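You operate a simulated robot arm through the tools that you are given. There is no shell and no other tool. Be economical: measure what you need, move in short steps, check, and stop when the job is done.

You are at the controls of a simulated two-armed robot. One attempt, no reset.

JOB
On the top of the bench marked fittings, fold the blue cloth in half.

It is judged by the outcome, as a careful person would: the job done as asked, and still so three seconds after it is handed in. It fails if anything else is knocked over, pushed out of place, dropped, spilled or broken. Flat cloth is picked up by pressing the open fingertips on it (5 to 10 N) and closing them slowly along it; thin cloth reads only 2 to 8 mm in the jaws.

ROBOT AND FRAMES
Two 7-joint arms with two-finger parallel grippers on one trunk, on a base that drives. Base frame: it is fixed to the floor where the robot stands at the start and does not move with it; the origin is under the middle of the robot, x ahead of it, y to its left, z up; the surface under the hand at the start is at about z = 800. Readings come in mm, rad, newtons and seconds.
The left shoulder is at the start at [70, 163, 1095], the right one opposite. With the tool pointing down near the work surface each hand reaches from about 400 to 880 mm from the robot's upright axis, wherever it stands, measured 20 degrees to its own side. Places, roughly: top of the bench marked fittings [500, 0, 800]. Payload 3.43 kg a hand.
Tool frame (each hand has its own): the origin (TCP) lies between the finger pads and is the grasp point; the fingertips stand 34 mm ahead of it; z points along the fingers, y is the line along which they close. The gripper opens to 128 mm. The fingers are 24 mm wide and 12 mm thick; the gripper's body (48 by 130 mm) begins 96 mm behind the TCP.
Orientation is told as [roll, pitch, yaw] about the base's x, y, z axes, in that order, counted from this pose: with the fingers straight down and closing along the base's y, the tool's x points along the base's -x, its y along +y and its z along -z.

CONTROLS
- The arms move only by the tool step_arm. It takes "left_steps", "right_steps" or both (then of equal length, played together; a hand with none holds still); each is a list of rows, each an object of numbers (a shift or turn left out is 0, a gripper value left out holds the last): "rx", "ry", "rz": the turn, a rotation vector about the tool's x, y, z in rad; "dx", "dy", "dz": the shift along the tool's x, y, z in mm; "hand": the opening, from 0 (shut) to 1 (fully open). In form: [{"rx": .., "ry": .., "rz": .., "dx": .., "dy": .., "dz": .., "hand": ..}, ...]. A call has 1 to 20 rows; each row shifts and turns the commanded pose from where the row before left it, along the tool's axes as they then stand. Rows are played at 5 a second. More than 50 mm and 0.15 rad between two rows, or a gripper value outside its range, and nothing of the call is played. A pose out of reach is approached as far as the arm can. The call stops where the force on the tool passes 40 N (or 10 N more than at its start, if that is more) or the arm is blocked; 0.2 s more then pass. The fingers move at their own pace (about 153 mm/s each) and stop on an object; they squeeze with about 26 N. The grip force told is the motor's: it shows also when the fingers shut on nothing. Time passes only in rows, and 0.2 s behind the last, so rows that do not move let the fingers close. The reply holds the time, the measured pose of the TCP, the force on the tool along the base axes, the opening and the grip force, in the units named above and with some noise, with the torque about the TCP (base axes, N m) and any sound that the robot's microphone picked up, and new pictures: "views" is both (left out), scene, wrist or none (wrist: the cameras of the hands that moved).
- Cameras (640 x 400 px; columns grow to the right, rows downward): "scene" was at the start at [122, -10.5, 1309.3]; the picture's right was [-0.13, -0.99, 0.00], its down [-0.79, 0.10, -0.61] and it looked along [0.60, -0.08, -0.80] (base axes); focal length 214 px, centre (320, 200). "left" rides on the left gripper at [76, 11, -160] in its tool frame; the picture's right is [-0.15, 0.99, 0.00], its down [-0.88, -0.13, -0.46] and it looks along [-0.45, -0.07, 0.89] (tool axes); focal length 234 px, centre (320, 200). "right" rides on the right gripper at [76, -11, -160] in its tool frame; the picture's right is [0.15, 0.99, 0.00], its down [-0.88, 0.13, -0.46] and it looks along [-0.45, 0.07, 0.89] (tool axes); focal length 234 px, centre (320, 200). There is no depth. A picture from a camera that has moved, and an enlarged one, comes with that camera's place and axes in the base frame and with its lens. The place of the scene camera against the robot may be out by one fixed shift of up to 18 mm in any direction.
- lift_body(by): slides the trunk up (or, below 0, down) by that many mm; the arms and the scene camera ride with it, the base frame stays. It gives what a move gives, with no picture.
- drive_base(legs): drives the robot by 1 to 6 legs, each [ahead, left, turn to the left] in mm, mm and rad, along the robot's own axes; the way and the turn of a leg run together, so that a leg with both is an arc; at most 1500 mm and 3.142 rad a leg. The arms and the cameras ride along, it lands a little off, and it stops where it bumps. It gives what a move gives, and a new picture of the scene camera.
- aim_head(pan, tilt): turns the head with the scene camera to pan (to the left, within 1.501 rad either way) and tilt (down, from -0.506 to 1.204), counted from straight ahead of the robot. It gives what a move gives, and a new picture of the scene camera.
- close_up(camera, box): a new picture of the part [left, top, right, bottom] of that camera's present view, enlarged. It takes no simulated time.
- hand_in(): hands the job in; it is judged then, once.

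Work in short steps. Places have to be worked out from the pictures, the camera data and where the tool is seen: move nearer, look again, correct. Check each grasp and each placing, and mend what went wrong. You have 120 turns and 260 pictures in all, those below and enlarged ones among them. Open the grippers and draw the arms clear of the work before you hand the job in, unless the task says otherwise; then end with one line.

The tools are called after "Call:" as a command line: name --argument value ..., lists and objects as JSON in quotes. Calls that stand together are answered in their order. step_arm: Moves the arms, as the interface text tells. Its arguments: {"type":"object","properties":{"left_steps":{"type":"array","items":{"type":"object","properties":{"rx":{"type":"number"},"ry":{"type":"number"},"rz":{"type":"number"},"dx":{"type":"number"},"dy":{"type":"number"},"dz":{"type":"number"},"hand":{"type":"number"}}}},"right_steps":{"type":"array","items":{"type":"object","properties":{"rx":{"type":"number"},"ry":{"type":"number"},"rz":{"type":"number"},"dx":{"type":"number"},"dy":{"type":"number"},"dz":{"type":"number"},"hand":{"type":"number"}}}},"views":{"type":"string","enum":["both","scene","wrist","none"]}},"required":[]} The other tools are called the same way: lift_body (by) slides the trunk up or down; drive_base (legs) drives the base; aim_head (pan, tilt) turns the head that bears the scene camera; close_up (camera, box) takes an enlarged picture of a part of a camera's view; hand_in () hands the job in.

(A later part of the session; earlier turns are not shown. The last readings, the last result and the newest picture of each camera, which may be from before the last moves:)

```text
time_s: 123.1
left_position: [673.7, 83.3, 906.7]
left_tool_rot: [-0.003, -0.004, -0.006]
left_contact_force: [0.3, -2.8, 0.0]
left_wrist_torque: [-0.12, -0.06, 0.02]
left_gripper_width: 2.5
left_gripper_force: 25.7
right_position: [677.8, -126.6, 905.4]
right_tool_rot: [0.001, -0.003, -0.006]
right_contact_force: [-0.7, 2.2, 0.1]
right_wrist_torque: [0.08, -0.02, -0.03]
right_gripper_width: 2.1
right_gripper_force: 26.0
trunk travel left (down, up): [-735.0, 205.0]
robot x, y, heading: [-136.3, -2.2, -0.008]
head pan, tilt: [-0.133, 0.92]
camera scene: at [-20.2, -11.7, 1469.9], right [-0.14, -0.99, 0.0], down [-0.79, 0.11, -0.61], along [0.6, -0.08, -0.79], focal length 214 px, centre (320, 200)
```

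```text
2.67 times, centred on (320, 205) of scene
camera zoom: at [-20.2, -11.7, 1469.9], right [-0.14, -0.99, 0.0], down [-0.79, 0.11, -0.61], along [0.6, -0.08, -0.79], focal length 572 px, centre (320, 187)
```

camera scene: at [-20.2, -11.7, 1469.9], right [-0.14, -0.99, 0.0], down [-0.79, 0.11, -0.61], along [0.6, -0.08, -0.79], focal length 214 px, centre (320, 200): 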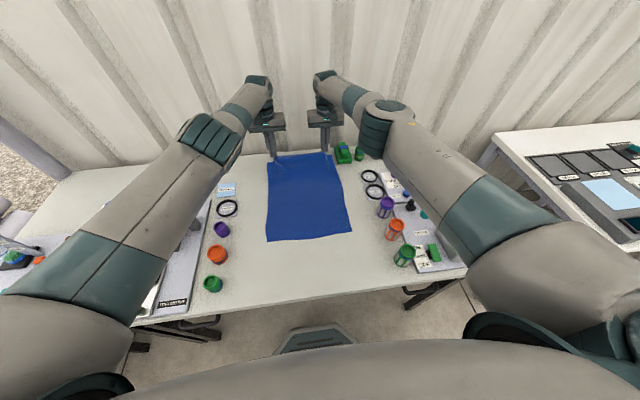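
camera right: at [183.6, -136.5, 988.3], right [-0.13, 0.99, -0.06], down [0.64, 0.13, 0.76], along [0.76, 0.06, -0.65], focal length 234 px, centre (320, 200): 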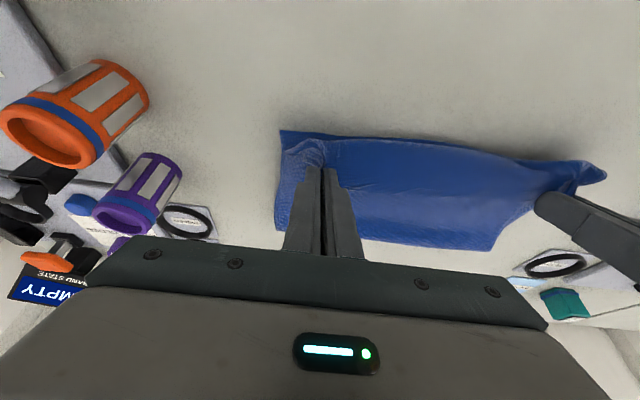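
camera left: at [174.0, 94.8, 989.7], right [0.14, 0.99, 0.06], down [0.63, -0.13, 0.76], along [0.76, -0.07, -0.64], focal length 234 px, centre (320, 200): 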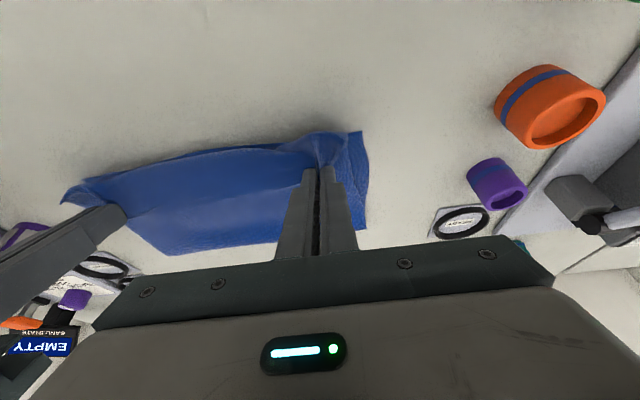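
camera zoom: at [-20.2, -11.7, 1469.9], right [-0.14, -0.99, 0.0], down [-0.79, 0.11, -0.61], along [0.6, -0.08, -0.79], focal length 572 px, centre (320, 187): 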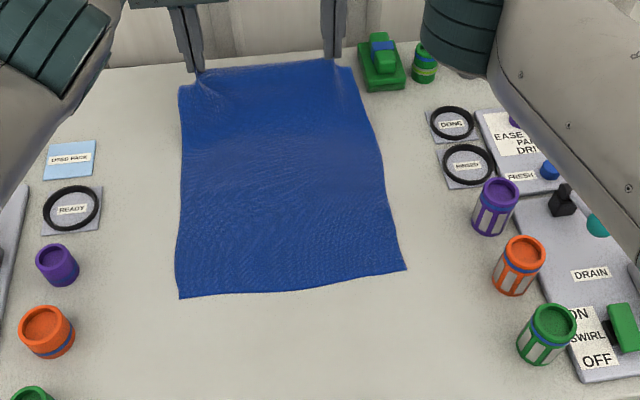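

Straight; near edge ≈ x 326. Staged return: drive −80, raise 38, drive −63, raise 66 to the apex (tip ≈(532, h178)).

Call:
drive_base --legs '[[-80, 0, 0]]'

Call:
step_arm --left_steps '[{"dz": -13}, {"dz": -13}, {"dz": -10}, {}]' --right_steps '[{"dz": -13}, {"dz": -13}, {"dz": -10}, {}]' --views "none"

Call:
drive_base --legs '[[-63, 0, 0]]'

Call:
step_arm --left_steps '[{"dz": -17}, {"dz": -17}, {"dz": -17}, {"dz": -17}, {}, {}]' --right_steps '[{"dz": -17}, {"dz": -17}, {"dz": -17}, {"dz": -17}, {}, {}]' --views "wrist"

Call:
close_up --camera "scene" --box '[200, 110, 400, 235]'

```text
time_s: 124.1
left_position: [596.4, 83.8, 902.8]
left_tool_rot: [-0.001, 0.0, -0.005]
left_contact_force: [0.1, -2.1, -0.1]
left_wrist_torque: [-0.1, -0.02, 0.04]
left_gripper_width: 2.8
left_gripper_force: 25.9
right_position: [599.6, -126.1, 902.2]
right_tool_rot: [0.003, 0.001, -0.005]
right_contact_force: [-0.6, 2.1, 0.4]
right_wrist_torque: [0.1, 0.01, 0.01]
right_gripper_width: 1.9
right_gripper_force: 25.9
trunk travel left (down, up): [-735.0, 205.0]
robot x, y, heading: [-219.7, 0.5, -0.006]
head pan, tilt: [-0.133, 0.92]
camera scene: at [-96.1, -11.1, 1469.2], right [-0.14, -0.99, 0.0], down [-0.79, 0.11, -0.61], along [0.6, -0.08, -0.8], focal length 214 px, centre (320, 200)
```

scene: 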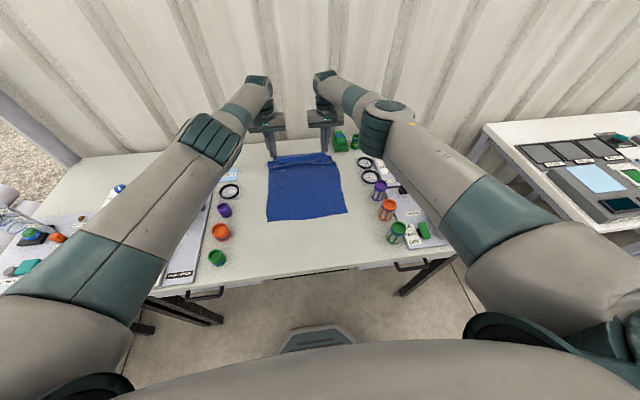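

```text
time_s: 125.1
left_position: [595.9, 83.8, 937.1]
left_tool_rot: [-0.003, 0.001, -0.006]
left_contact_force: [0.4, -1.3, 0.1]
left_wrist_torque: [-0.06, -0.06, 0.05]
left_gripper_width: 2.4
left_gripper_force: 26.2
right_position: [601.3, -124.7, 938.4]
right_tool_rot: [0.003, 0.002, -0.005]
right_contact_force: [-0.3, 1.8, -0.4]
right_wrist_torque: [0.08, 0.03, 0.0]
right_gripper_width: 2.1
right_gripper_force: 26.3
trunk travel left (down, up): [-735.0, 205.0]
robot x, y, heading: [-219.8, -4.7, -0.006]
head pan, tilt: [-0.133, 0.92]
```

```text
time_s: 126.1
left_position: [536.8, 85.4, 938.0]
left_tool_rot: [-0.001, 0.001, -0.005]
left_contact_force: [0.7, -2.1, 0.1]
left_wrist_torque: [-0.05, 0.03, 0.01]
left_gripper_width: 2.5
left_gripper_force: 25.7
right_position: [539.9, -125.3, 936.1]
right_tool_rot: [0.002, 0.002, -0.003]
right_contact_force: [-0.2, 2.6, -0.2]
right_wrist_torque: [0.08, 0.01, 0.0]
right_gripper_width: 1.9
right_gripper_force: 25.5
trunk travel left (down, up): [-735.0, 205.0]
robot x, y, heading: [-279.0, 1.7, -0.004]
head pan, tilt: [-0.133, 0.92]
camera scene: at [-155.2, -10.7, 1468.9], right [-0.14, -0.99, 0.0], down [-0.79, 0.11, -0.6], along [0.6, -0.08, -0.8], focal length 214 px, centre (320, 200)
```

scene: 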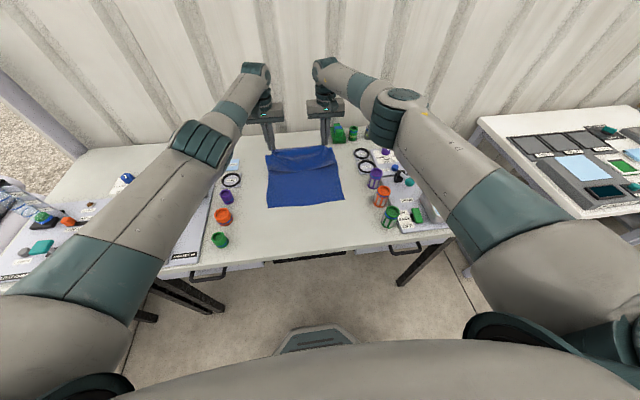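

```text
time_s: 127.5
left_position: [533.5, 83.5, 1007.5]
left_tool_rot: [-0.003, 0.0, -0.008]
left_contact_force: [0.2, -0.8, 1.1]
left_wrist_torque: [-0.09, 0.02, 0.05]
left_gripper_width: 2.2
left_gripper_force: 25.6
right_position: [539.9, -125.1, 1006.7]
right_tool_rot: [0.003, 0.0, -0.003]
right_contact_force: [0.4, 1.3, -0.2]
right_wrist_torque: [0.09, 0.0, -0.02]
right_gripper_width: 1.8
right_gripper_force: 26.3
trunk travel left (down, up): [-735.0, 205.0]
robot x, y, heading: [-279.9, -1.6, -0.002]
head pan, tilt: [-0.133, 0.92]
camera right: at [463.3, -136.6, 1167.3], right [-0.14, 0.99, 0.0], down [0.88, 0.13, 0.46], along [0.45, 0.07, -0.89], focal length 234 px, centre (320, 200)
camera left: at [458.1, 95.3, 1166.1], right [0.15, 0.99, 0.0], down [0.88, -0.13, 0.46], along [0.45, -0.07, -0.89], focal length 234 px, centre (320, 200)
```

right: 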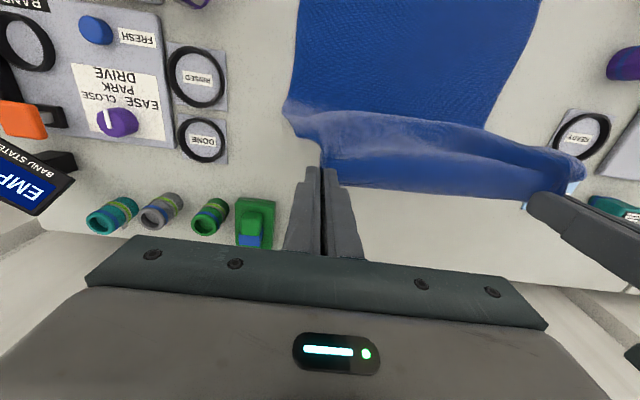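
left: 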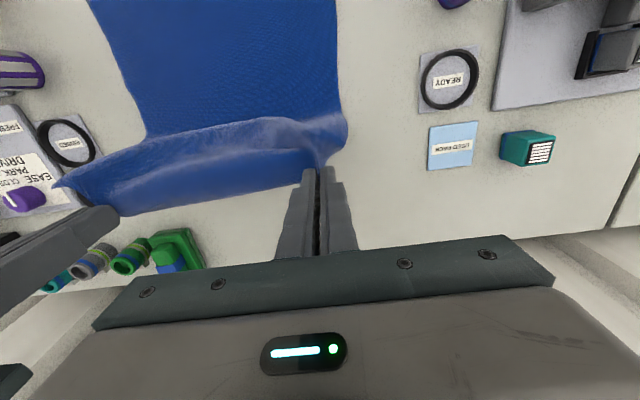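

```text
3.20 times, centred on (300, 172) of scene
camera zoom: at [-157.5, -10.8, 1469.3], right [-0.14, -0.99, 0.0], down [-0.79, 0.11, -0.61], along [0.6, -0.08, -0.8], focal length 686 px, centre (384, 288)
```

zoom: 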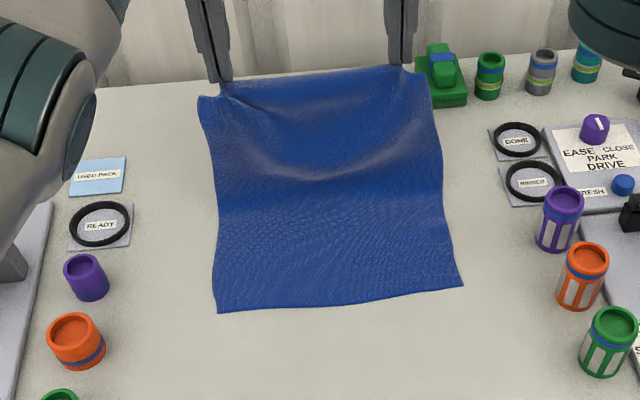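

Good; near edge ≈326. Descend at 45° most of the way.

Call:
step_arm --left_steps '[{"dx": 11.5, "dz": 11.7}, {"dx": 11.5, "dz": 11.7}, {"dx": 11.5, "dz": 11.7}, {"dx": 11.5, "dz": 11.7}, {"dx": 11.5, "dz": 11.7}, {"dx": 11.5, "dz": 11.7}, {"dx": 11.5, "dz": 11.7}, {"dx": 11.5, "dz": 11.7}, {"dx": 11.5, "dz": 11.7}, {"dx": 11.5, "dz": 11.7}, {"dx": 11.5, "dz": 11.7}, {"dx": 11.5, "dz": 11.7}, {}]' --right_steps '[{"dx": 12, "dz": 11.7}, {"dx": 12, "dz": 11.7}, {"dx": 12, "dz": 11.7}, {"dx": 12, "dz": 11.7}, {"dx": 12, "dz": 11.7}, {"dx": 12, "dz": 11.7}, {"dx": 12, "dz": 11.7}, {"dx": 12, "dz": 11.7}, {"dx": 12, "dz": 11.7}, {"dx": 12, "dz": 11.7}, {"dx": 12, "dz": 11.7}, {"dx": 12, "dz": 11.7}, {}]' --views "wrist"

Call:
close_up --camera "scene" --box '[200, 110, 400, 235]'

```text
time_s: 130.3
left_position: [397.2, 84.9, 865.1]
left_tool_rot: [-0.001, 0.0, -0.005]
left_contact_force: [0.2, -0.4, -0.1]
left_wrist_torque: [-0.03, -0.02, -0.02]
left_gripper_width: 2.4
left_gripper_force: 26.3
right_position: [396.8, -122.4, 865.1]
right_tool_rot: [0.002, 0.0, -0.002]
right_contact_force: [0.1, 0.4, -0.1]
right_wrist_torque: [-0.01, 0.01, -0.01]
right_gripper_width: 1.9
right_gripper_force: 26.2
trunk travel left (down, up): [-735.0, 205.0]
robot x, y, heading: [-276.1, 1.3, -0.006]
head pan, tilt: [-0.133, 0.92]
camera right: at [320.0, -134.5, 1025.7], right [-0.14, 0.99, 0.0], down [0.88, 0.13, 0.46], along [0.45, 0.07, -0.89], focal length 234 px, centre (320, 200)
camera left: at [320.9, 96.7, 1026.5], right [0.15, 0.99, 0.0], down [0.88, -0.13, 0.46], along [0.45, -0.07, -0.89], focal length 234 px, centre (320, 200)
```

right: 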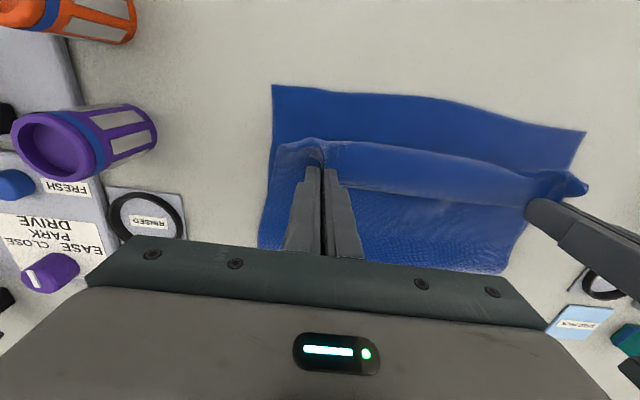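
left: 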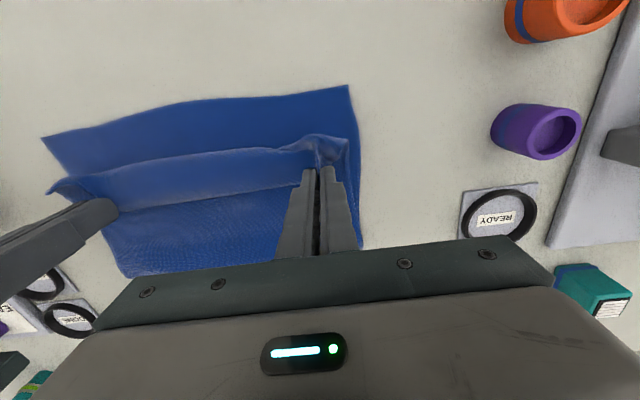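

```text
3.20 times, centred on (300, 172) of scene
camera zoom: at [-157.4, -10.6, 1469.3], right [-0.14, -0.99, 0.0], down [-0.79, 0.11, -0.61], along [0.6, -0.08, -0.8], focal length 686 px, centre (384, 288)
```

zoom: 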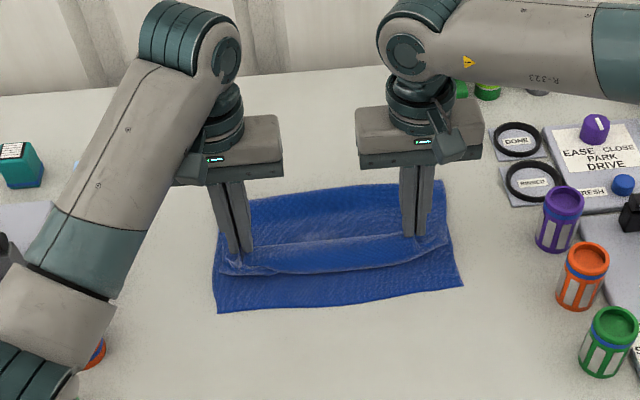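

Lower layer ≈175, total length ≈370 as re-measured, so this is close to half. I continue down 45° to ~10 mm height, then glide back low (which preserves the fold depth).

Call:
step_arm --left_steps '[{"dx": 7, "dz": 7, "dy": -2}, {"dx": 7, "dz": 7, "dy": -2}, {"dx": 5, "dz": 5, "dy": -2}, {"dx": 9, "dy": -1}, {"dx": 9, "dy": -1}, {"dx": 9}, {"dx": 9}, {}]' --right_steps '[{"dx": 7, "dz": 7, "dy": -2}, {"dx": 7, "dz": 7, "dy": -2}, {"dx": 5, "dz": 5, "dy": -2}, {"dx": 9, "dy": -1}, {"dx": 9, "dy": -1}, {"dx": 9}, {"dx": 9}, {}]' --views "wrist"

Call:
close_up --camera "scene" --box '[200, 110, 400, 235]'

```text
time_s: 132.1
left_position: [339.8, 77.8, 847.5]
left_tool_rot: [0.0, 0.0, -0.007]
left_contact_force: [0.0, -1.5, -0.1]
left_wrist_torque: [-0.07, 0.02, -0.02]
left_gripper_width: 2.5
left_gripper_force: 26.5
right_position: [339.9, -130.6, 845.7]
right_tool_rot: [0.002, 0.0, -0.004]
right_contact_force: [0.0, 0.9, -0.1]
right_wrist_torque: [0.04, -0.02, -0.01]
right_gripper_width: 2.0
right_gripper_force: 26.7
trunk travel left (down, up): [-735.0, 205.0]
robot x, y, heading: [-276.6, -0.9, -0.003]
head pan, tilt: [-0.133, 0.92]
camera right: at [263.5, -143.6, 1006.7], right [-0.14, 0.99, 0.0], down [0.88, 0.13, 0.46], along [0.45, 0.07, -0.89], focal length 234 px, centre (320, 200)
camera left: at [265.1, 88.8, 1007.0], right [0.15, 0.99, 0.0], down [0.88, -0.13, 0.46], along [0.45, -0.07, -0.89], focal length 234 px, centre (320, 200)
```

right: 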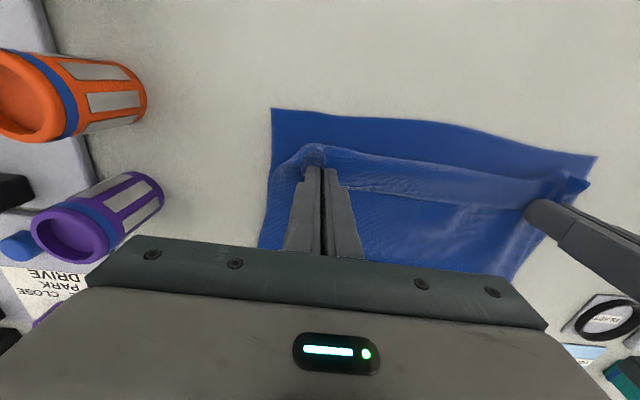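
left: 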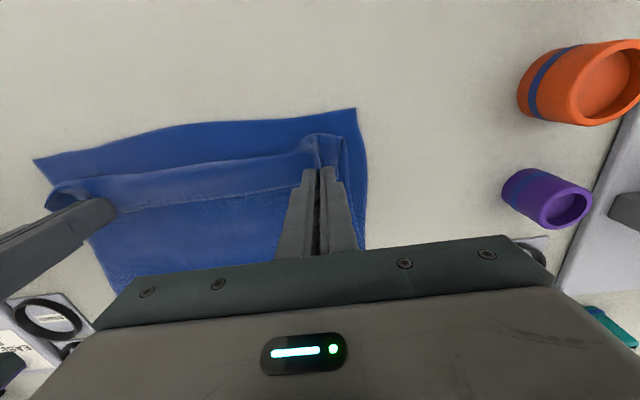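

```text
3.20 times, centred on (300, 172) of scene
camera zoom: at [-157.3, -10.9, 1469.3], right [-0.14, -0.99, 0.0], down [-0.79, 0.11, -0.6], along [0.6, -0.08, -0.8], focal length 686 px, centre (384, 288)
```

zoom: 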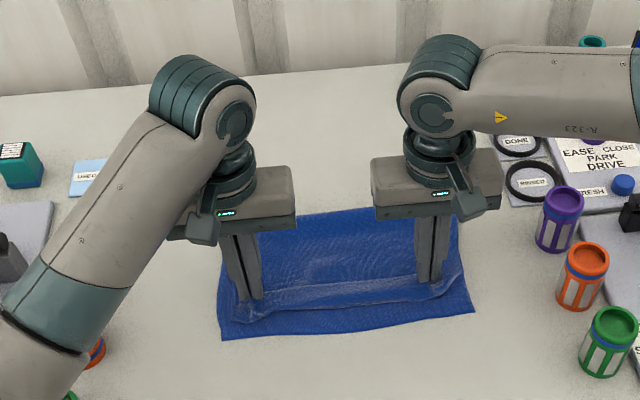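

The low glide just slides the whole cloth (relation preserved; near edge now ≈289, tips at 340). I now arc the held edge up and over the small curl so it lands at the near edge.

Call:
step_arm --left_steps '[{"dx": 7, "dz": -12}, {"dx": 8, "dz": -11}, {"dx": 10, "dz": -5}, {"dx": 10, "dz": -4}, {"dx": 6, "dz": 2}, {"dx": 6, "dz": 2}, {"dx": 4, "dz": 7}, {"dx": 3, "dz": 7}, {}]' --right_steps '[{"dx": 7, "dz": -12}, {"dx": 8, "dz": -11}, {"dx": 10, "dz": -5}, {"dx": 10, "dz": -4}, {"dx": 6, "dz": 2}, {"dx": 6, "dz": 2}, {"dx": 4, "dz": 7}, {"dx": 3, "dz": 7}, {}]' --views "wrist"

Call:
close_up --camera "scene" --box '[200, 110, 400, 235]'

```text
time_s: 134.1
left_position: [287.7, 77.5, 862.6]
left_tool_rot: [-0.001, -0.001, -0.006]
left_contact_force: [-0.4, -1.6, -0.3]
left_wrist_torque: [-0.07, 0.01, 0.03]
left_gripper_width: 2.6
left_gripper_force: 26.1
right_position: [286.8, -130.1, 860.8]
right_tool_rot: [0.003, 0.001, -0.003]
right_contact_force: [-0.6, 1.0, 0.1]
right_wrist_torque: [0.04, 0.01, 0.01]
right_gripper_width: 1.9
right_gripper_force: 26.0
trunk travel left (down, up): [-735.0, 205.0]
robot x, y, heading: [-283.6, 0.8, -0.008]
head pan, tilt: [-0.133, 0.92]
camera right: at [209.5, -143.0, 1021.0], right [-0.14, 0.99, 0.0], down [0.88, 0.13, 0.46], along [0.45, 0.07, -0.89], focal length 234 px, centre (320, 200)
camera left: at [211.7, 89.5, 1022.2], right [0.15, 0.99, 0.0], down [0.88, -0.13, 0.46], along [0.45, -0.07, -0.89], focal length 234 px, centre (320, 200)
```

right: 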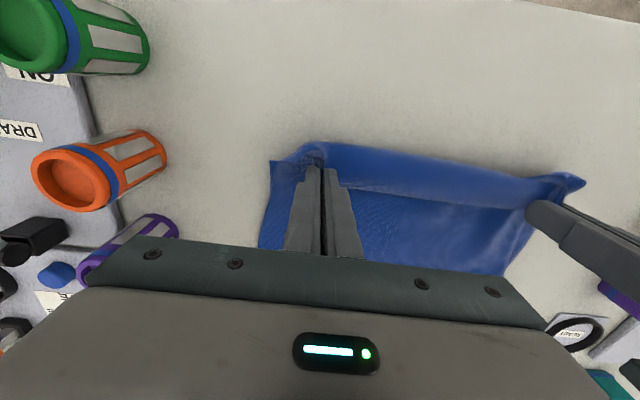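
left: 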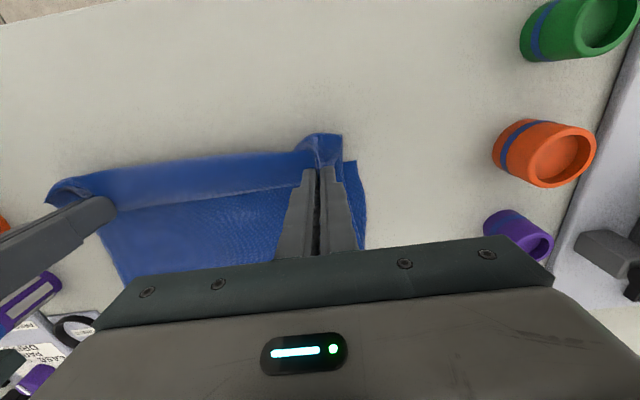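

```text
3.20 times, centred on (300, 172) of scene
camera zoom: at [-157.7, -10.7, 1469.3], right [-0.14, -0.99, 0.0], down [-0.79, 0.11, -0.61], along [0.6, -0.08, -0.8], focal length 686 px, centre (384, 288)
```

zoom: 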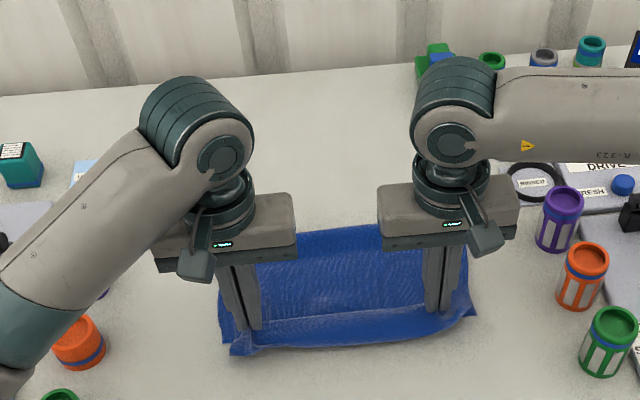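

Edge now sits over the near edge (≈287). Lower straight down ~15 mm and release gently.

Call:
step_arm --left_steps '[{"dz": 6}, {"dz": 6}, {"dz": 4}, {}, {"hand": 0.06}, {"hand": 0.12}, {"hand": 0.18}, {}, {"dz": -15}, {"dz": -30}, {"dz": -40}, {"dz": -30, "dy": 20}, {"dy": 40}, {"dy": 45}, {"dy": 45}]' --right_steps '[{"dz": 6}, {"dz": 6}, {"dz": 4}, {}, {"hand": 0.06}, {"hand": 0.12}, {"hand": 0.18}, {}, {"dz": -15}, {"dz": -30}, {"dz": -40}, {"dz": -30, "dy": -20}, {"dy": -40}, {"dy": -45}, {"dy": -45}]' --views "wrist"

Call:
close_up --camera "scene" --box '[220, 150, 380, 250]'

```text
time_s: 137.3
left_position: [286.4, 229.0, 961.5]
left_tool_rot: [-0.004, -0.002, -0.005]
left_contact_force: [-0.1, -0.2, 0.2]
left_wrist_torque: [0.01, -0.01, 0.02]
left_gripper_width: 22.7
left_gripper_force: 0.1
right_position: [282.3, -281.0, 961.1]
right_tool_rot: [0.001, -0.002, -0.003]
right_contact_force: [-0.2, 0.0, 0.1]
right_wrist_torque: [0.02, -0.01, 0.02]
right_gripper_width: 22.7
right_gripper_force: 0.0
trunk travel left (down, up): [-735.0, 205.0]
robot x, y, heading: [-279.8, -1.2, -0.005]
head pan, tilt: [-0.133, 0.92]
camera right: at [206.6, -293.0, 1121.6], right [-0.14, 0.99, 0.0], down [0.88, 0.13, 0.46], along [0.45, 0.07, -0.89], focal length 234 px, centre (320, 200)
camera left: at [210.2, 239.8, 1121.0], right [0.15, 0.99, 0.0], down [0.88, -0.13, 0.46], along [0.45, -0.07, -0.89], focal length 234 px, centre (320, 200)
```

right: 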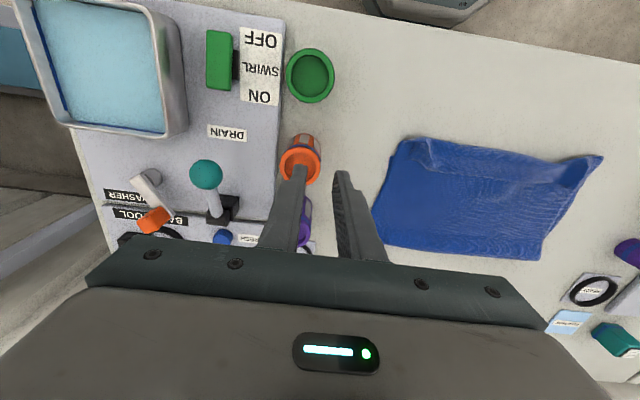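
left: 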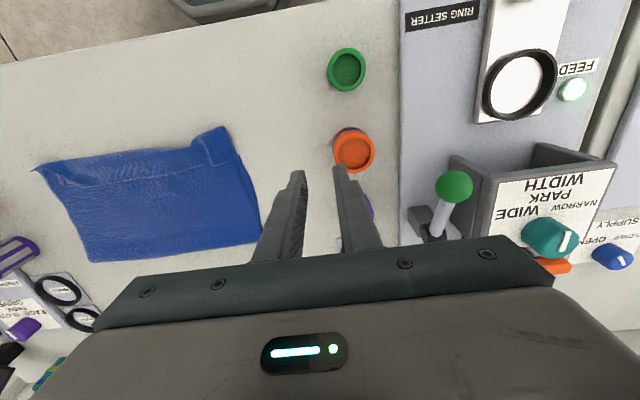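

```text
4.00 times, centred on (300, 200) of scene
camera zoom: at [-159.5, -10.6, 1469.5], right [-0.14, -0.99, 0.0], down [-0.79, 0.11, -0.61], along [0.6, -0.08, -0.8], focal length 858 px, centre (400, 200)
```

zoom: 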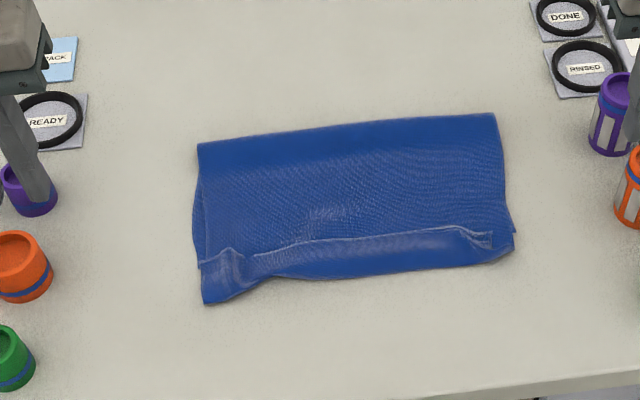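

The edge now lies right over the near edge (corners within ~10–25 mm), but there's a ~35 mm rolled lip because the held edge was never turned over. I'll redo with the gripper pre-tilted at pick (+0.5) so it can turn ~1.4 rad in total. Hover over the hem edge with tilt.

Call:
step_arm --left_steps '[{"ry": 0.1, "hand": 0.3}, {"ry": 0.1}, {"ry": 0.1}, {"ry": 0.1}, {"ry": 0.1}, {"dy": -37}, {"dy": -37}, {"dy": -37}, {"dy": -37}, {"dx": -17, "dz": 32}, {"dx": -17, "dz": 32}]' --right_steps '[{"ry": 0.1, "hand": 0.3}, {"ry": 0.1}, {"ry": 0.1}, {"ry": 0.1}, {"ry": 0.1}, {"dy": 40}, {"dy": 40}, {"dy": 40}, {"dy": 39}, {"dx": -17, "dz": 32}, {"dx": -17, "dz": 32}]' --views "wrist"

```text
time_s: 139.7
left_position: [287.6, 83.8, 887.4]
left_tool_rot: [-0.001, 0.5, -0.005]
left_contact_force: [0.4, 0.1, -0.2]
left_wrist_torque: [0.0, 0.03, -0.03]
left_gripper_width: 38.4
left_gripper_force: 0.0
right_position: [285.4, -125.1, 886.7]
right_tool_rot: [0.002, 0.501, -0.005]
right_contact_force: [-0.4, 0.5, -0.2]
right_wrist_torque: [-0.02, 0.03, -0.03]
right_gripper_width: 38.2
right_gripper_force: 0.2
trunk travel left (down, up): [-735.0, 205.0]
robot x, y, heading: [-280.8, -1.7, -0.004]
head pan, tilt: [-0.133, 0.92]
camera right: at [295.6, -136.8, 1064.3], right [-0.12, 0.99, 0.07], down [0.99, 0.13, -0.02], along [-0.03, 0.07, -1.0], focal length 234 px, centre (320, 200)
camera left: at [297.6, 93.9, 1063.6], right [0.13, 0.99, -0.07], down [0.99, -0.14, -0.02], along [-0.03, -0.07, -1.0], focal length 234 px, centre (320, 200)
```

right: 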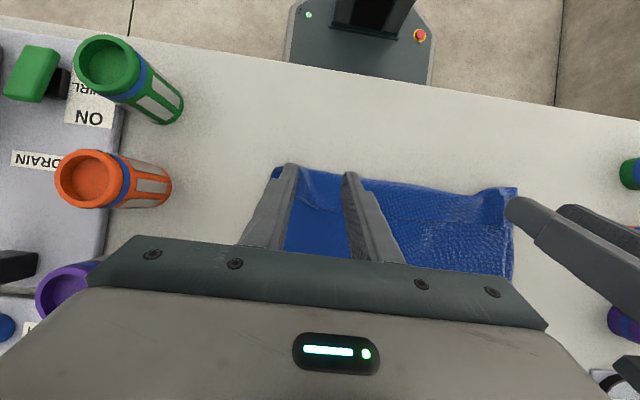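
left: 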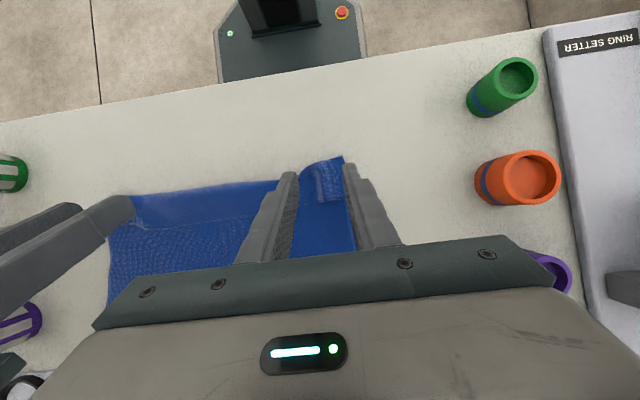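

Close-ups to find the hem edge under each gripper.

Call:
close_up --camera "left" --box '[230, 130, 390, 230]'

Call:
close_up --camera "right" --box '[250, 140, 410, 240]'

```text
4.00 times, centred on (310, 180) of left
camera zoom: at [297.6, 93.9, 1063.6], right [0.13, 0.99, -0.07], down [0.99, -0.14, -0.02], along [-0.03, -0.07, -1.0], focal length 937 px, centre (360, 280)
```

zoom: 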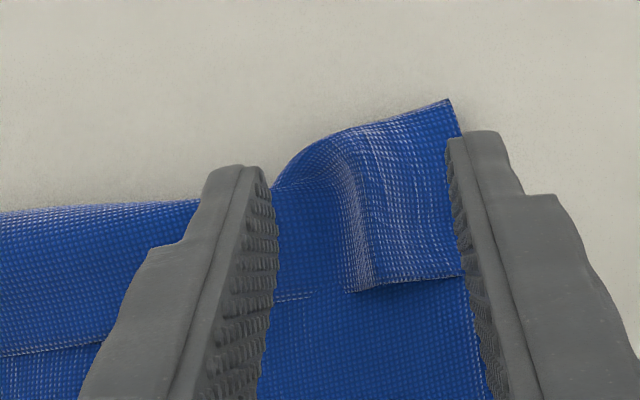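

```text
4.00 times, centred on (330, 190) of right
camera zoom: at [295.6, -136.8, 1064.3], right [-0.12, 0.99, 0.07], down [0.99, 0.13, -0.02], along [-0.03, 0.07, -1.0], focal length 937 px, centre (280, 240)
```

zoom: 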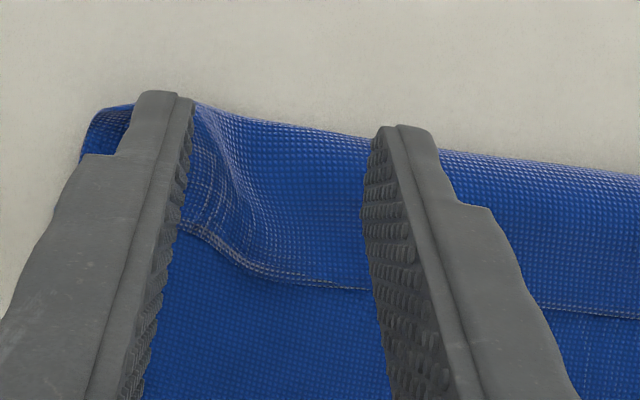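

Hem edge ≈ x 293 (left), 296 (right); corners y ≈ 104 and −147. Move onto it and approach contact.

Call:
step_arm --left_steps '[{"dx": -7.1, "dz": 8.9, "dy": -3}, {"dx": -7.1, "dz": 8.9, "dy": -3}, {"dx": -7.1, "dz": 8.9, "dy": -3}, {"dx": -7.1, "dz": 8.9, "dy": -3}, {}]' --right_steps '[{"dx": -8.2, "dz": 8.3, "dy": 2.5}, {"dx": -8.2, "dz": 8.3, "dy": 2.5}, {"dx": -8.2, "dz": 8.3, "dy": 2.5}, {"dx": -8.2, "dz": 8.3, "dy": 2.5}, {}]' --views "none"

Call:
close_up --camera "left" --box '[230, 130, 390, 230]'

Call:
close_up --camera "right" --box '[250, 130, 410, 230]'

```text
time_s: 140.9
left_position: [294.2, 67.5, 842.9]
left_tool_rot: [-0.001, 0.501, -0.006]
left_contact_force: [-0.3, 0.9, 0.6]
left_wrist_torque: [0.0, -0.02, 0.0]
left_gripper_width: 38.1
left_gripper_force: 0.1
right_position: [297.1, -110.7, 841.2]
right_tool_rot: [0.002, 0.5, -0.004]
right_contact_force: [0.3, 1.4, -0.6]
right_wrist_torque: [0.0, -0.02, 0.01]
right_gripper_width: 38.4
right_gripper_force: 0.2
trunk travel left (down, up): [-735.0, 205.0]
robot x, y, heading: [-280.8, 3.8, -0.006]
head pan, tilt: [-0.133, 0.92]
```

```text
4.00 times, centred on (310, 180) of left
camera zoom: at [303.8, 79.1, 1020.2], right [0.13, 0.99, -0.07], down [0.99, -0.14, -0.02], along [-0.03, -0.07, -1.0], focal length 937 px, centre (360, 280)
```

zoom: 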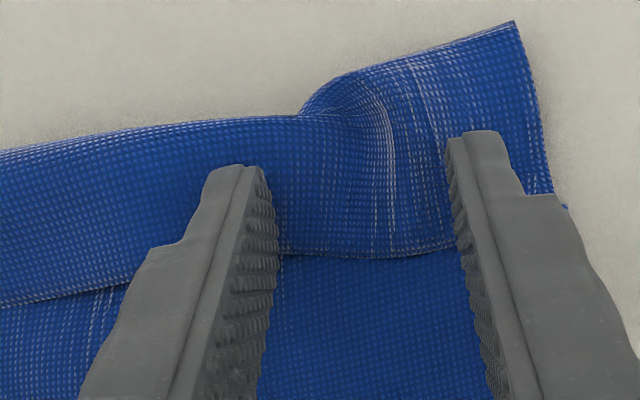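

```text
4.00 times, centred on (330, 180) of right
camera zoom: at [307.3, -125.0, 1019.6], right [-0.13, 0.99, 0.07], down [0.99, 0.13, -0.02], along [-0.03, 0.07, -1.0], focal length 937 px, centre (280, 280)
```

zoom: 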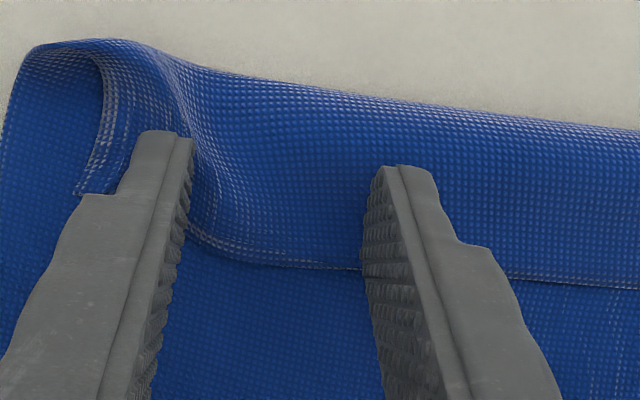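

Fingertip contact corners are ~5 mm inside the hem edge. Lower to contact.

Call:
step_arm --left_steps '[{"dx": -1, "dz": 1.8, "dy": 3}, {"dx": -0.7, "dz": 1.2, "dy": 3}, {}]' --right_steps '[{"dx": -1, "dz": 1.8}, {"dx": -0.5, "dz": 0.9}, {}]' --views "none"

```text
time_s: 141.7
left_position: [294.6, 72.5, 838.9]
left_tool_rot: [-0.002, 0.501, -0.005]
left_contact_force: [1.1, -0.8, 0.9]
left_wrist_torque: [0.0, 0.0, 0.01]
left_gripper_width: 37.8
left_gripper_force: 0.1
right_position: [299.2, -112.5, 840.0]
right_tool_rot: [0.001, 0.499, -0.004]
right_contact_force: [-0.1, 0.8, 0.9]
right_wrist_torque: [0.01, 0.0, 0.0]
right_gripper_width: 38.5
right_gripper_force: 0.1
trunk travel left (down, up): [-735.0, 205.0]
robot x, y, heading: [-281.8, -0.2, -0.005]
head pan, tilt: [-0.133, 0.92]
```

Call:
step_arm --left_steps '[{"dx": -0.5, "dz": 0.9}, {"dx": -0.5, "dz": 0.9}, {}]' --right_steps '[{"dx": -0.7, "dz": 1.3}, {"dx": -0.5, "dz": 0.9}, {}]' --views "none"

```text
time_s: 142.5
left_position: [294.4, 74.0, 839.6]
left_tool_rot: [-0.003, 0.5, -0.006]
left_contact_force: [1.5, 0.0, 5.9]
left_wrist_torque: [0.03, 0.01, 0.0]
left_gripper_width: 38.3
left_gripper_force: 0.0
right_position: [299.2, -111.9, 839.9]
right_tool_rot: [0.002, 0.498, -0.003]
right_contact_force: [1.9, -2.2, 11.8]
right_wrist_torque: [-0.05, 0.01, 0.03]
right_gripper_width: 38.7
right_gripper_force: 0.0
trunk travel left (down, up): [-735.0, 205.0]
robot x, y, heading: [-277.9, 0.0, -0.006]
head pan, tilt: [-0.133, 0.92]
```

Pressed (6 N, 12 N); add a little on the left and close slowly.

Call:
step_arm --left_steps '[{"dx": -0.3, "dz": 0.7}, {"hand": 0.27}, {"hand": 0.24}, {"hand": 0.21}, {"hand": 0.18}, {"hand": 0.15}, {"hand": 0.12}, {"hand": 0.1}, {"hand": 0.08}, {"hand": 0.06}, {"hand": 0.04}, {"hand": 0.02}, {"hand": 0.0}, {}, {}]' --right_steps '[{}, {"hand": 0.27}, {"hand": 0.24}, {"hand": 0.21}, {"hand": 0.18}, {"hand": 0.15}, {"hand": 0.12}, {"hand": 0.1}, {"hand": 0.08}, {"hand": 0.06}, {"hand": 0.04}, {"hand": 0.02}, {"hand": 0.0}, {}, {}]' --views "none"

```text
time_s: 145.7
left_position: [293.6, 72.2, 838.4]
left_tool_rot: [-0.005, 0.497, -0.006]
left_contact_force: [0.5, -20.7, 12.7]
left_wrist_torque: [-0.74, 0.08, 0.31]
left_gripper_width: 3.9
left_gripper_force: 25.9
right_position: [297.2, -110.4, 839.0]
right_tool_rot: [0.004, 0.498, -0.002]
right_contact_force: [-1.5, 18.8, 13.1]
right_wrist_torque: [0.68, 0.13, -0.07]
right_gripper_width: 9.4
right_gripper_force: 26.5
trunk travel left (down, up): [-735.0, 205.0]
robot x, y, heading: [-281.7, -1.1, 0.001]
head pan, tilt: [-0.133, 0.92]
```

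Right reads 9.4 mm and there is 20 N of sideways tension: several layers may be pinched. I look.

Call:
close_up --camera "right" --box '[230, 120, 430, 245]'

Call:
close_up --camera "left" --box '[210, 120, 410, 245]'

```text
3.20 times, centred on (330, 182) of right
camera zoom: at [305.5, -123.8, 1015.7], right [-0.13, 0.99, 0.07], down [0.99, 0.13, -0.02], along [-0.03, 0.07, -1.0], focal length 749 px, centre (288, 256)
```

zoom: 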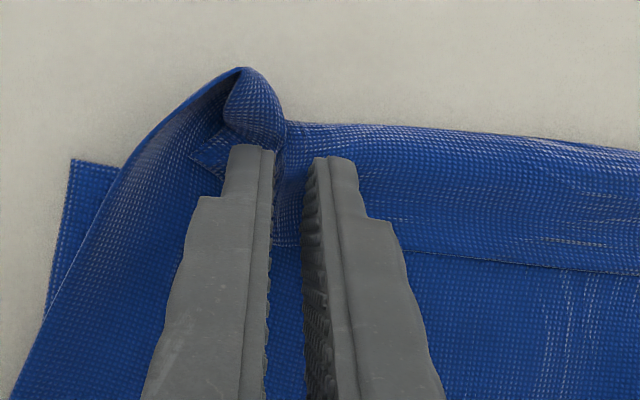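

```text
3.20 times, centred on (310, 182) of left
camera zoom: at [302.4, 84.2, 1015.3], right [0.13, 0.99, -0.07], down [0.99, -0.14, -0.02], along [-0.03, -0.07, -1.0], focal length 749 px, centre (352, 256)
```

zoom: 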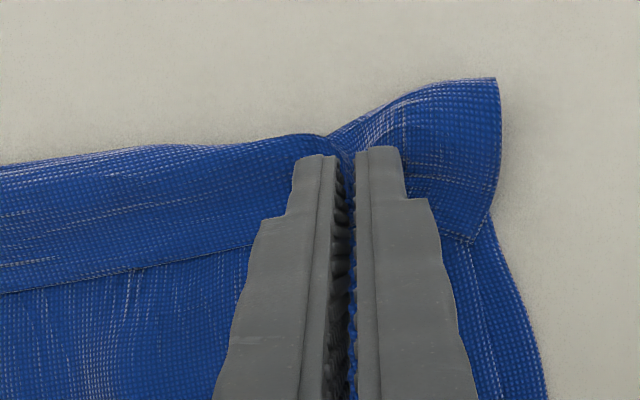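

The hem between the hands is stretched tight, preventing the pleat. I bring the hands 8 mm toward each other to let the fingers finish closing.

Call:
step_arm --left_steps '[{"dy": -2}, {"dy": -2}, {}, {}]' --right_steps '[{"dy": 2}, {"dy": 2}, {"dy": 2}, {}]' --views "none"

Call:
close_up --camera "right" --box '[230, 120, 430, 245]'

```text
time_s: 146.7
left_position: [293.3, 70.5, 838.4]
left_tool_rot: [0.002, 0.495, -0.003]
left_contact_force: [2.2, -5.6, 14.1]
left_wrist_torque: [-0.15, 0.07, 0.14]
left_gripper_width: 2.6
left_gripper_force: 26.1
right_position: [297.0, -106.6, 838.7]
right_tool_rot: [-0.002, 0.497, -0.006]
right_contact_force: [0.1, 4.0, 18.8]
right_wrist_torque: [0.16, 0.12, -0.02]
right_gripper_width: 8.5
right_gripper_force: 25.9
trunk travel left (down, up): [-735.0, 205.0]
robot x, y, heading: [-278.2, -0.1, -0.006]
head pan, tilt: [-0.133, 0.92]
```

```text
3.20 times, centred on (330, 182) of right
camera zoom: at [306.0, -119.6, 1015.7], right [-0.12, 0.99, 0.07], down [0.99, 0.13, -0.02], along [-0.03, 0.07, -1.0], focal length 749 px, centre (288, 256)
```

zoom: 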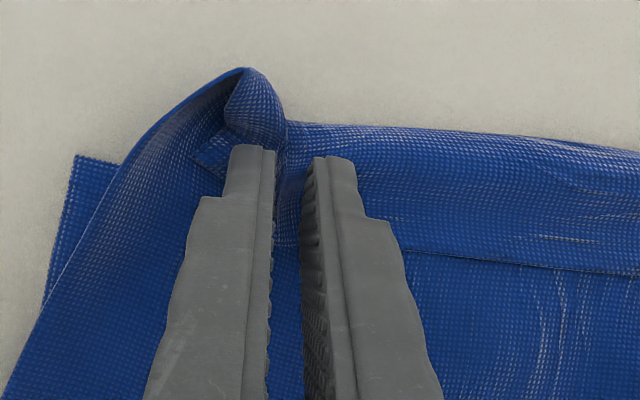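

Left is good (2.6 mm). Lift both 30 mm to see what the right holds.

Call:
step_arm --left_steps '[{"dx": 4.8, "dz": -8.8}, {"dx": 9.6, "dz": -17.6}, {}]' --right_steps '[{"dx": 4.8, "dz": -8.8}, {"dx": 9.6, "dz": -17.6}, {}]' --views "wrist"

```text
time_s: 147.5
left_position: [295.1, 69.3, 866.2]
left_tool_rot: [-0.002, 0.5, -0.004]
left_contact_force: [1.0, -10.4, -1.7]
left_wrist_torque: [-0.34, -0.05, 0.17]
left_gripper_width: 2.2
left_gripper_force: 25.1
right_position: [299.0, -106.3, 865.2]
right_tool_rot: [0.002, 0.501, -0.001]
right_contact_force: [-0.9, 11.1, 0.4]
right_wrist_torque: [0.38, 0.04, -0.04]
right_gripper_width: 2.6
right_gripper_force: 26.2
trunk travel left (down, up): [-735.0, 205.0]
robot x, y, heading: [-279.4, 0.8, -0.0]
head pan, tilt: [-0.133, 0.92]
camera right: at [308.3, -118.3, 1042.6], right [-0.13, 0.99, 0.07], down [0.99, 0.13, -0.02], along [-0.03, 0.07, -1.0], focal length 234 px, centre (320, 200)
camera left: at [305.2, 80.1, 1043.4], right [0.13, 0.99, -0.07], down [0.99, -0.14, -0.02], along [-0.03, -0.07, -1.0], focal length 234 px, centre (320, 200)
```

right: 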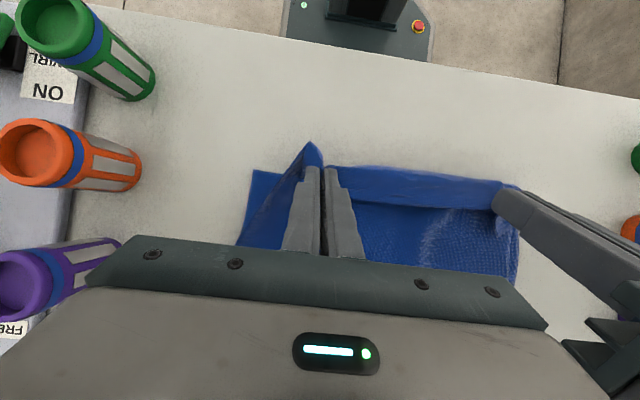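
left: 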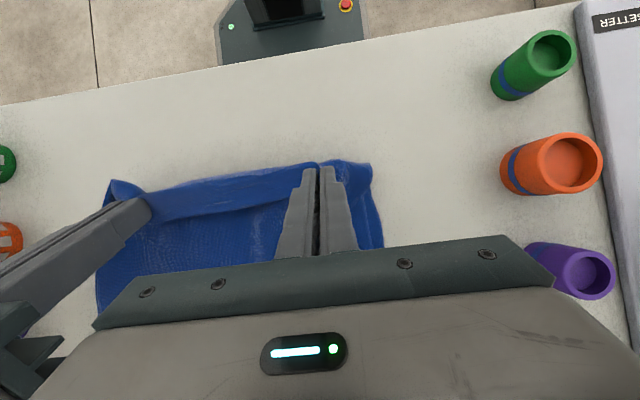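

Both now hold a single pleat (2.2/2.6 mm). Ease the side tension, lift and carry forward, then drive ahead to lay the cloth out straight.

Call:
step_arm --left_steps '[{"dy": -2}, {"dx": -11.5, "dz": -29}, {"dx": -11.5, "dz": -29}, {"dx": -11.5, "dz": -29}, {"dx": -11.5, "dz": -29}, {"dx": -11.5, "dz": -29}, {"dx": -22.8}, {"dx": -22.8}, {"dx": -22.8}, {"dx": -22.8}, {"dx": -22.8}, {}]' --right_steps '[{"dy": 2}, {"dx": -11.5, "dz": -29}, {"dx": -11.5, "dz": -29}, {"dx": -11.5, "dz": -29}, {"dx": -11.5, "dz": -29}, {"dx": -11.5, "dz": -29}, {"dx": -22.8}, {"dx": -22.8}, {"dx": -22.8}, {"dx": -22.8}, {"dx": -22.8}, {}]' --views "none"

Call:
drive_base --legs '[[150, 0, 0]]'

Call:
close_up --camera "scene" --box '[200, 130, 440, 280]'

```text
time_s: 150.1
left_position: [424.2, 83.6, 953.5]
left_tool_rot: [-0.005, 0.5, -0.008]
left_contact_force: [1.1, -26.6, 1.0]
left_wrist_torque: [-0.98, -0.06, 0.31]
left_gripper_width: 7.3
left_gripper_force: 26.3
left hand out of reach, approached as far as the arm can: row 7, 8, 9, 10, 11
right_position: [427.1, -103.8, 957.9]
right_tool_rot: [0.005, 0.5, -0.001]
right_contact_force: [-2.1, 25.4, -0.6]
right_wrist_torque: [1.0, 0.08, -0.05]
right_gripper_width: 4.0
right_gripper_force: 26.5
right hand out of reach, approached as far as the arm can: row 7, 8, 9, 10, 11
trunk travel left (down, up): [-735.0, 205.0]
robot x, y, heading: [-281.3, 0.3, -0.001]
head pan, tilt: [-0.133, 0.92]
```

```text
time_s: 151.5
left_position: [575.1, 82.4, 954.5]
left_tool_rot: [-0.002, 0.499, -0.011]
left_contact_force: [2.0, -27.0, 1.1]
left_wrist_torque: [-0.96, -0.05, 0.32]
left_gripper_width: 7.7
left_gripper_force: 26.1
right_position: [577.4, -107.3, 960.4]
right_tool_rot: [0.007, 0.499, -0.006]
right_contact_force: [-0.7, 26.2, -0.9]
right_wrist_torque: [1.0, 0.04, -0.06]
right_gripper_width: 3.8
right_gripper_force: 26.2
trunk travel left (down, up): [-735.0, 205.0]
robot x, y, heading: [-128.2, -1.2, -0.004]
head pan, tilt: [-0.133, 0.92]
camera scene: at [-7.4, -11.8, 1469.6], right [-0.14, -0.99, 0.0], down [-0.79, 0.11, -0.61], along [0.6, -0.08, -0.8], focal length 214 px, centre (320, 200)
```

scene: 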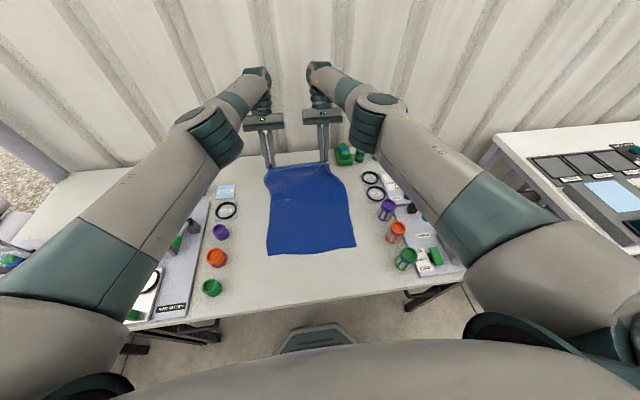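

```text
2.67 times, centred on (320, 205) of scene
camera zoom: at [-7.4, -11.8, 1469.6], right [-0.14, -0.99, 0.0], down [-0.79, 0.11, -0.61], along [0.6, -0.08, -0.8], focal length 572 px, centre (320, 187)
```

zoom: 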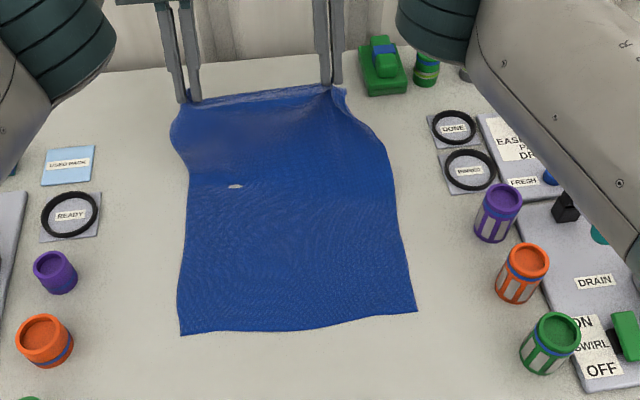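

Side tension rose (26 N) because the hands drifted apart at the reach limit; I bring them 7 mm in each, then return toward the apex and un-tilt to 0 for reach.

Call:
step_arm --left_steps '[{"dy": -4}, {"dy": -4}, {"dy": -2}, {}]' --right_steps '[{"dy": 3}, {"dy": 3}, {}, {}]' --views "none"

Call:
drive_base --legs '[[-70, 0, 0]]'

Call:
step_arm --left_steps '[{"ry": -0.1}, {"ry": -0.1}, {"ry": -0.1}, {"ry": -0.1}, {"ry": -0.1}, {"dz": -12}, {"dz": -12}, {"dz": -12}, {}]' --right_steps '[{"ry": -0.1}, {"ry": -0.1}, {"ry": -0.1}, {"ry": -0.1}, {"ry": -0.1}, {"dz": -12}, {"dz": -12}, {"dz": -12}, {}]' --views "none"

Call:
close_up --camera "scene" --box '[200, 110, 440, 260]'

```text
time_s: 152.5
left_position: [573.4, 72.9, 953.4]
left_tool_rot: [-0.003, 0.498, -0.009]
left_contact_force: [0.2, -9.4, -0.1]
left_wrist_torque: [-0.33, -0.04, 0.13]
left_gripper_width: 2.3
left_gripper_force: 25.9
right_position: [576.8, -100.6, 959.1]
right_tool_rot: [0.004, 0.501, -0.002]
right_contact_force: [-0.1, 9.5, 0.1]
right_wrist_torque: [0.33, 0.04, -0.02]
right_gripper_width: 2.2
right_gripper_force: 26.2
trunk travel left (down, up): [-735.0, 205.0]
robot x, y, heading: [-127.1, -1.9, -0.011]
head pan, tilt: [-0.133, 0.92]
```

```text
time_s: 153.5
left_position: [505.9, 73.2, 953.8]
left_tool_rot: [-0.006, 0.498, -0.01]
left_contact_force: [0.0, -7.7, -0.1]
left_wrist_torque: [-0.3, -0.07, 0.12]
left_gripper_width: 2.4
left_gripper_force: 26.4
right_position: [507.0, -100.1, 957.6]
right_tool_rot: [0.005, 0.502, -0.003]
right_contact_force: [-0.6, 8.7, -0.5]
right_wrist_torque: [0.28, -0.01, -0.05]
right_gripper_width: 2.3
right_gripper_force: 25.8
trunk travel left (down, up): [-735.0, 205.0]
robot x, y, heading: [-196.9, -3.3, -0.004]
head pan, tilt: [-0.133, 0.92]
camera scene: at [-75.3, -11.4, 1469.1], right [-0.14, -0.99, 0.0], down [-0.79, 0.11, -0.6], along [0.6, -0.08, -0.8], focal length 214 px, centre (320, 200)
```

scene: 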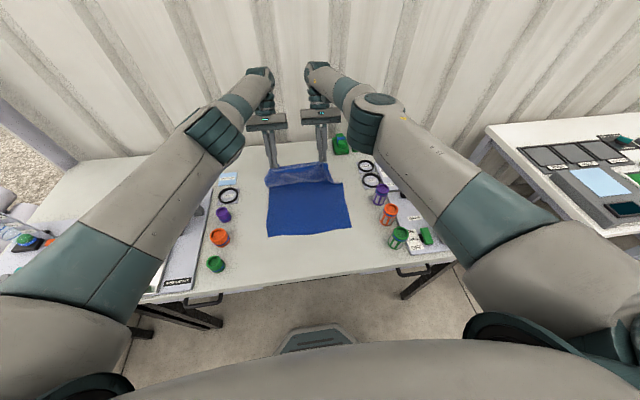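

```text
time_s: 155.5
left_position: [505.6, 74.2, 988.1]
left_tool_rot: [-0.005, -0.001, -0.007]
left_contact_force: [0.4, -7.0, 0.6]
left_wrist_torque: [-0.31, 0.03, -0.04]
left_gripper_width: 2.2
left_gripper_force: 26.0
right_position: [508.4, -99.0, 995.8]
right_tool_rot: [0.004, -0.002, -0.006]
right_contact_force: [-0.8, 9.0, -0.6]
right_wrist_torque: [0.29, 0.01, 0.13]
right_gripper_width: 2.4
right_gripper_force: 26.1
trunk travel left (down, up): [-735.0, 205.0]
robot x, y, heading: [-199.1, -2.2, -0.008]
head pan, tilt: [-0.133, 0.92]
```

```text
2.67 times, centred on (320, 185) of scene
camera zoom: at [-75.9, -11.4, 1469.2], right [-0.14, -0.99, 0.0], down [-0.79, 0.11, -0.6], along [0.6, -0.08, -0.8], focal length 572 px, centre (320, 240)
```

zoom: 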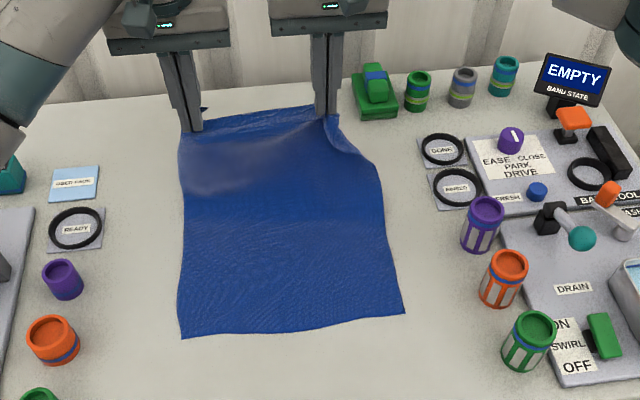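

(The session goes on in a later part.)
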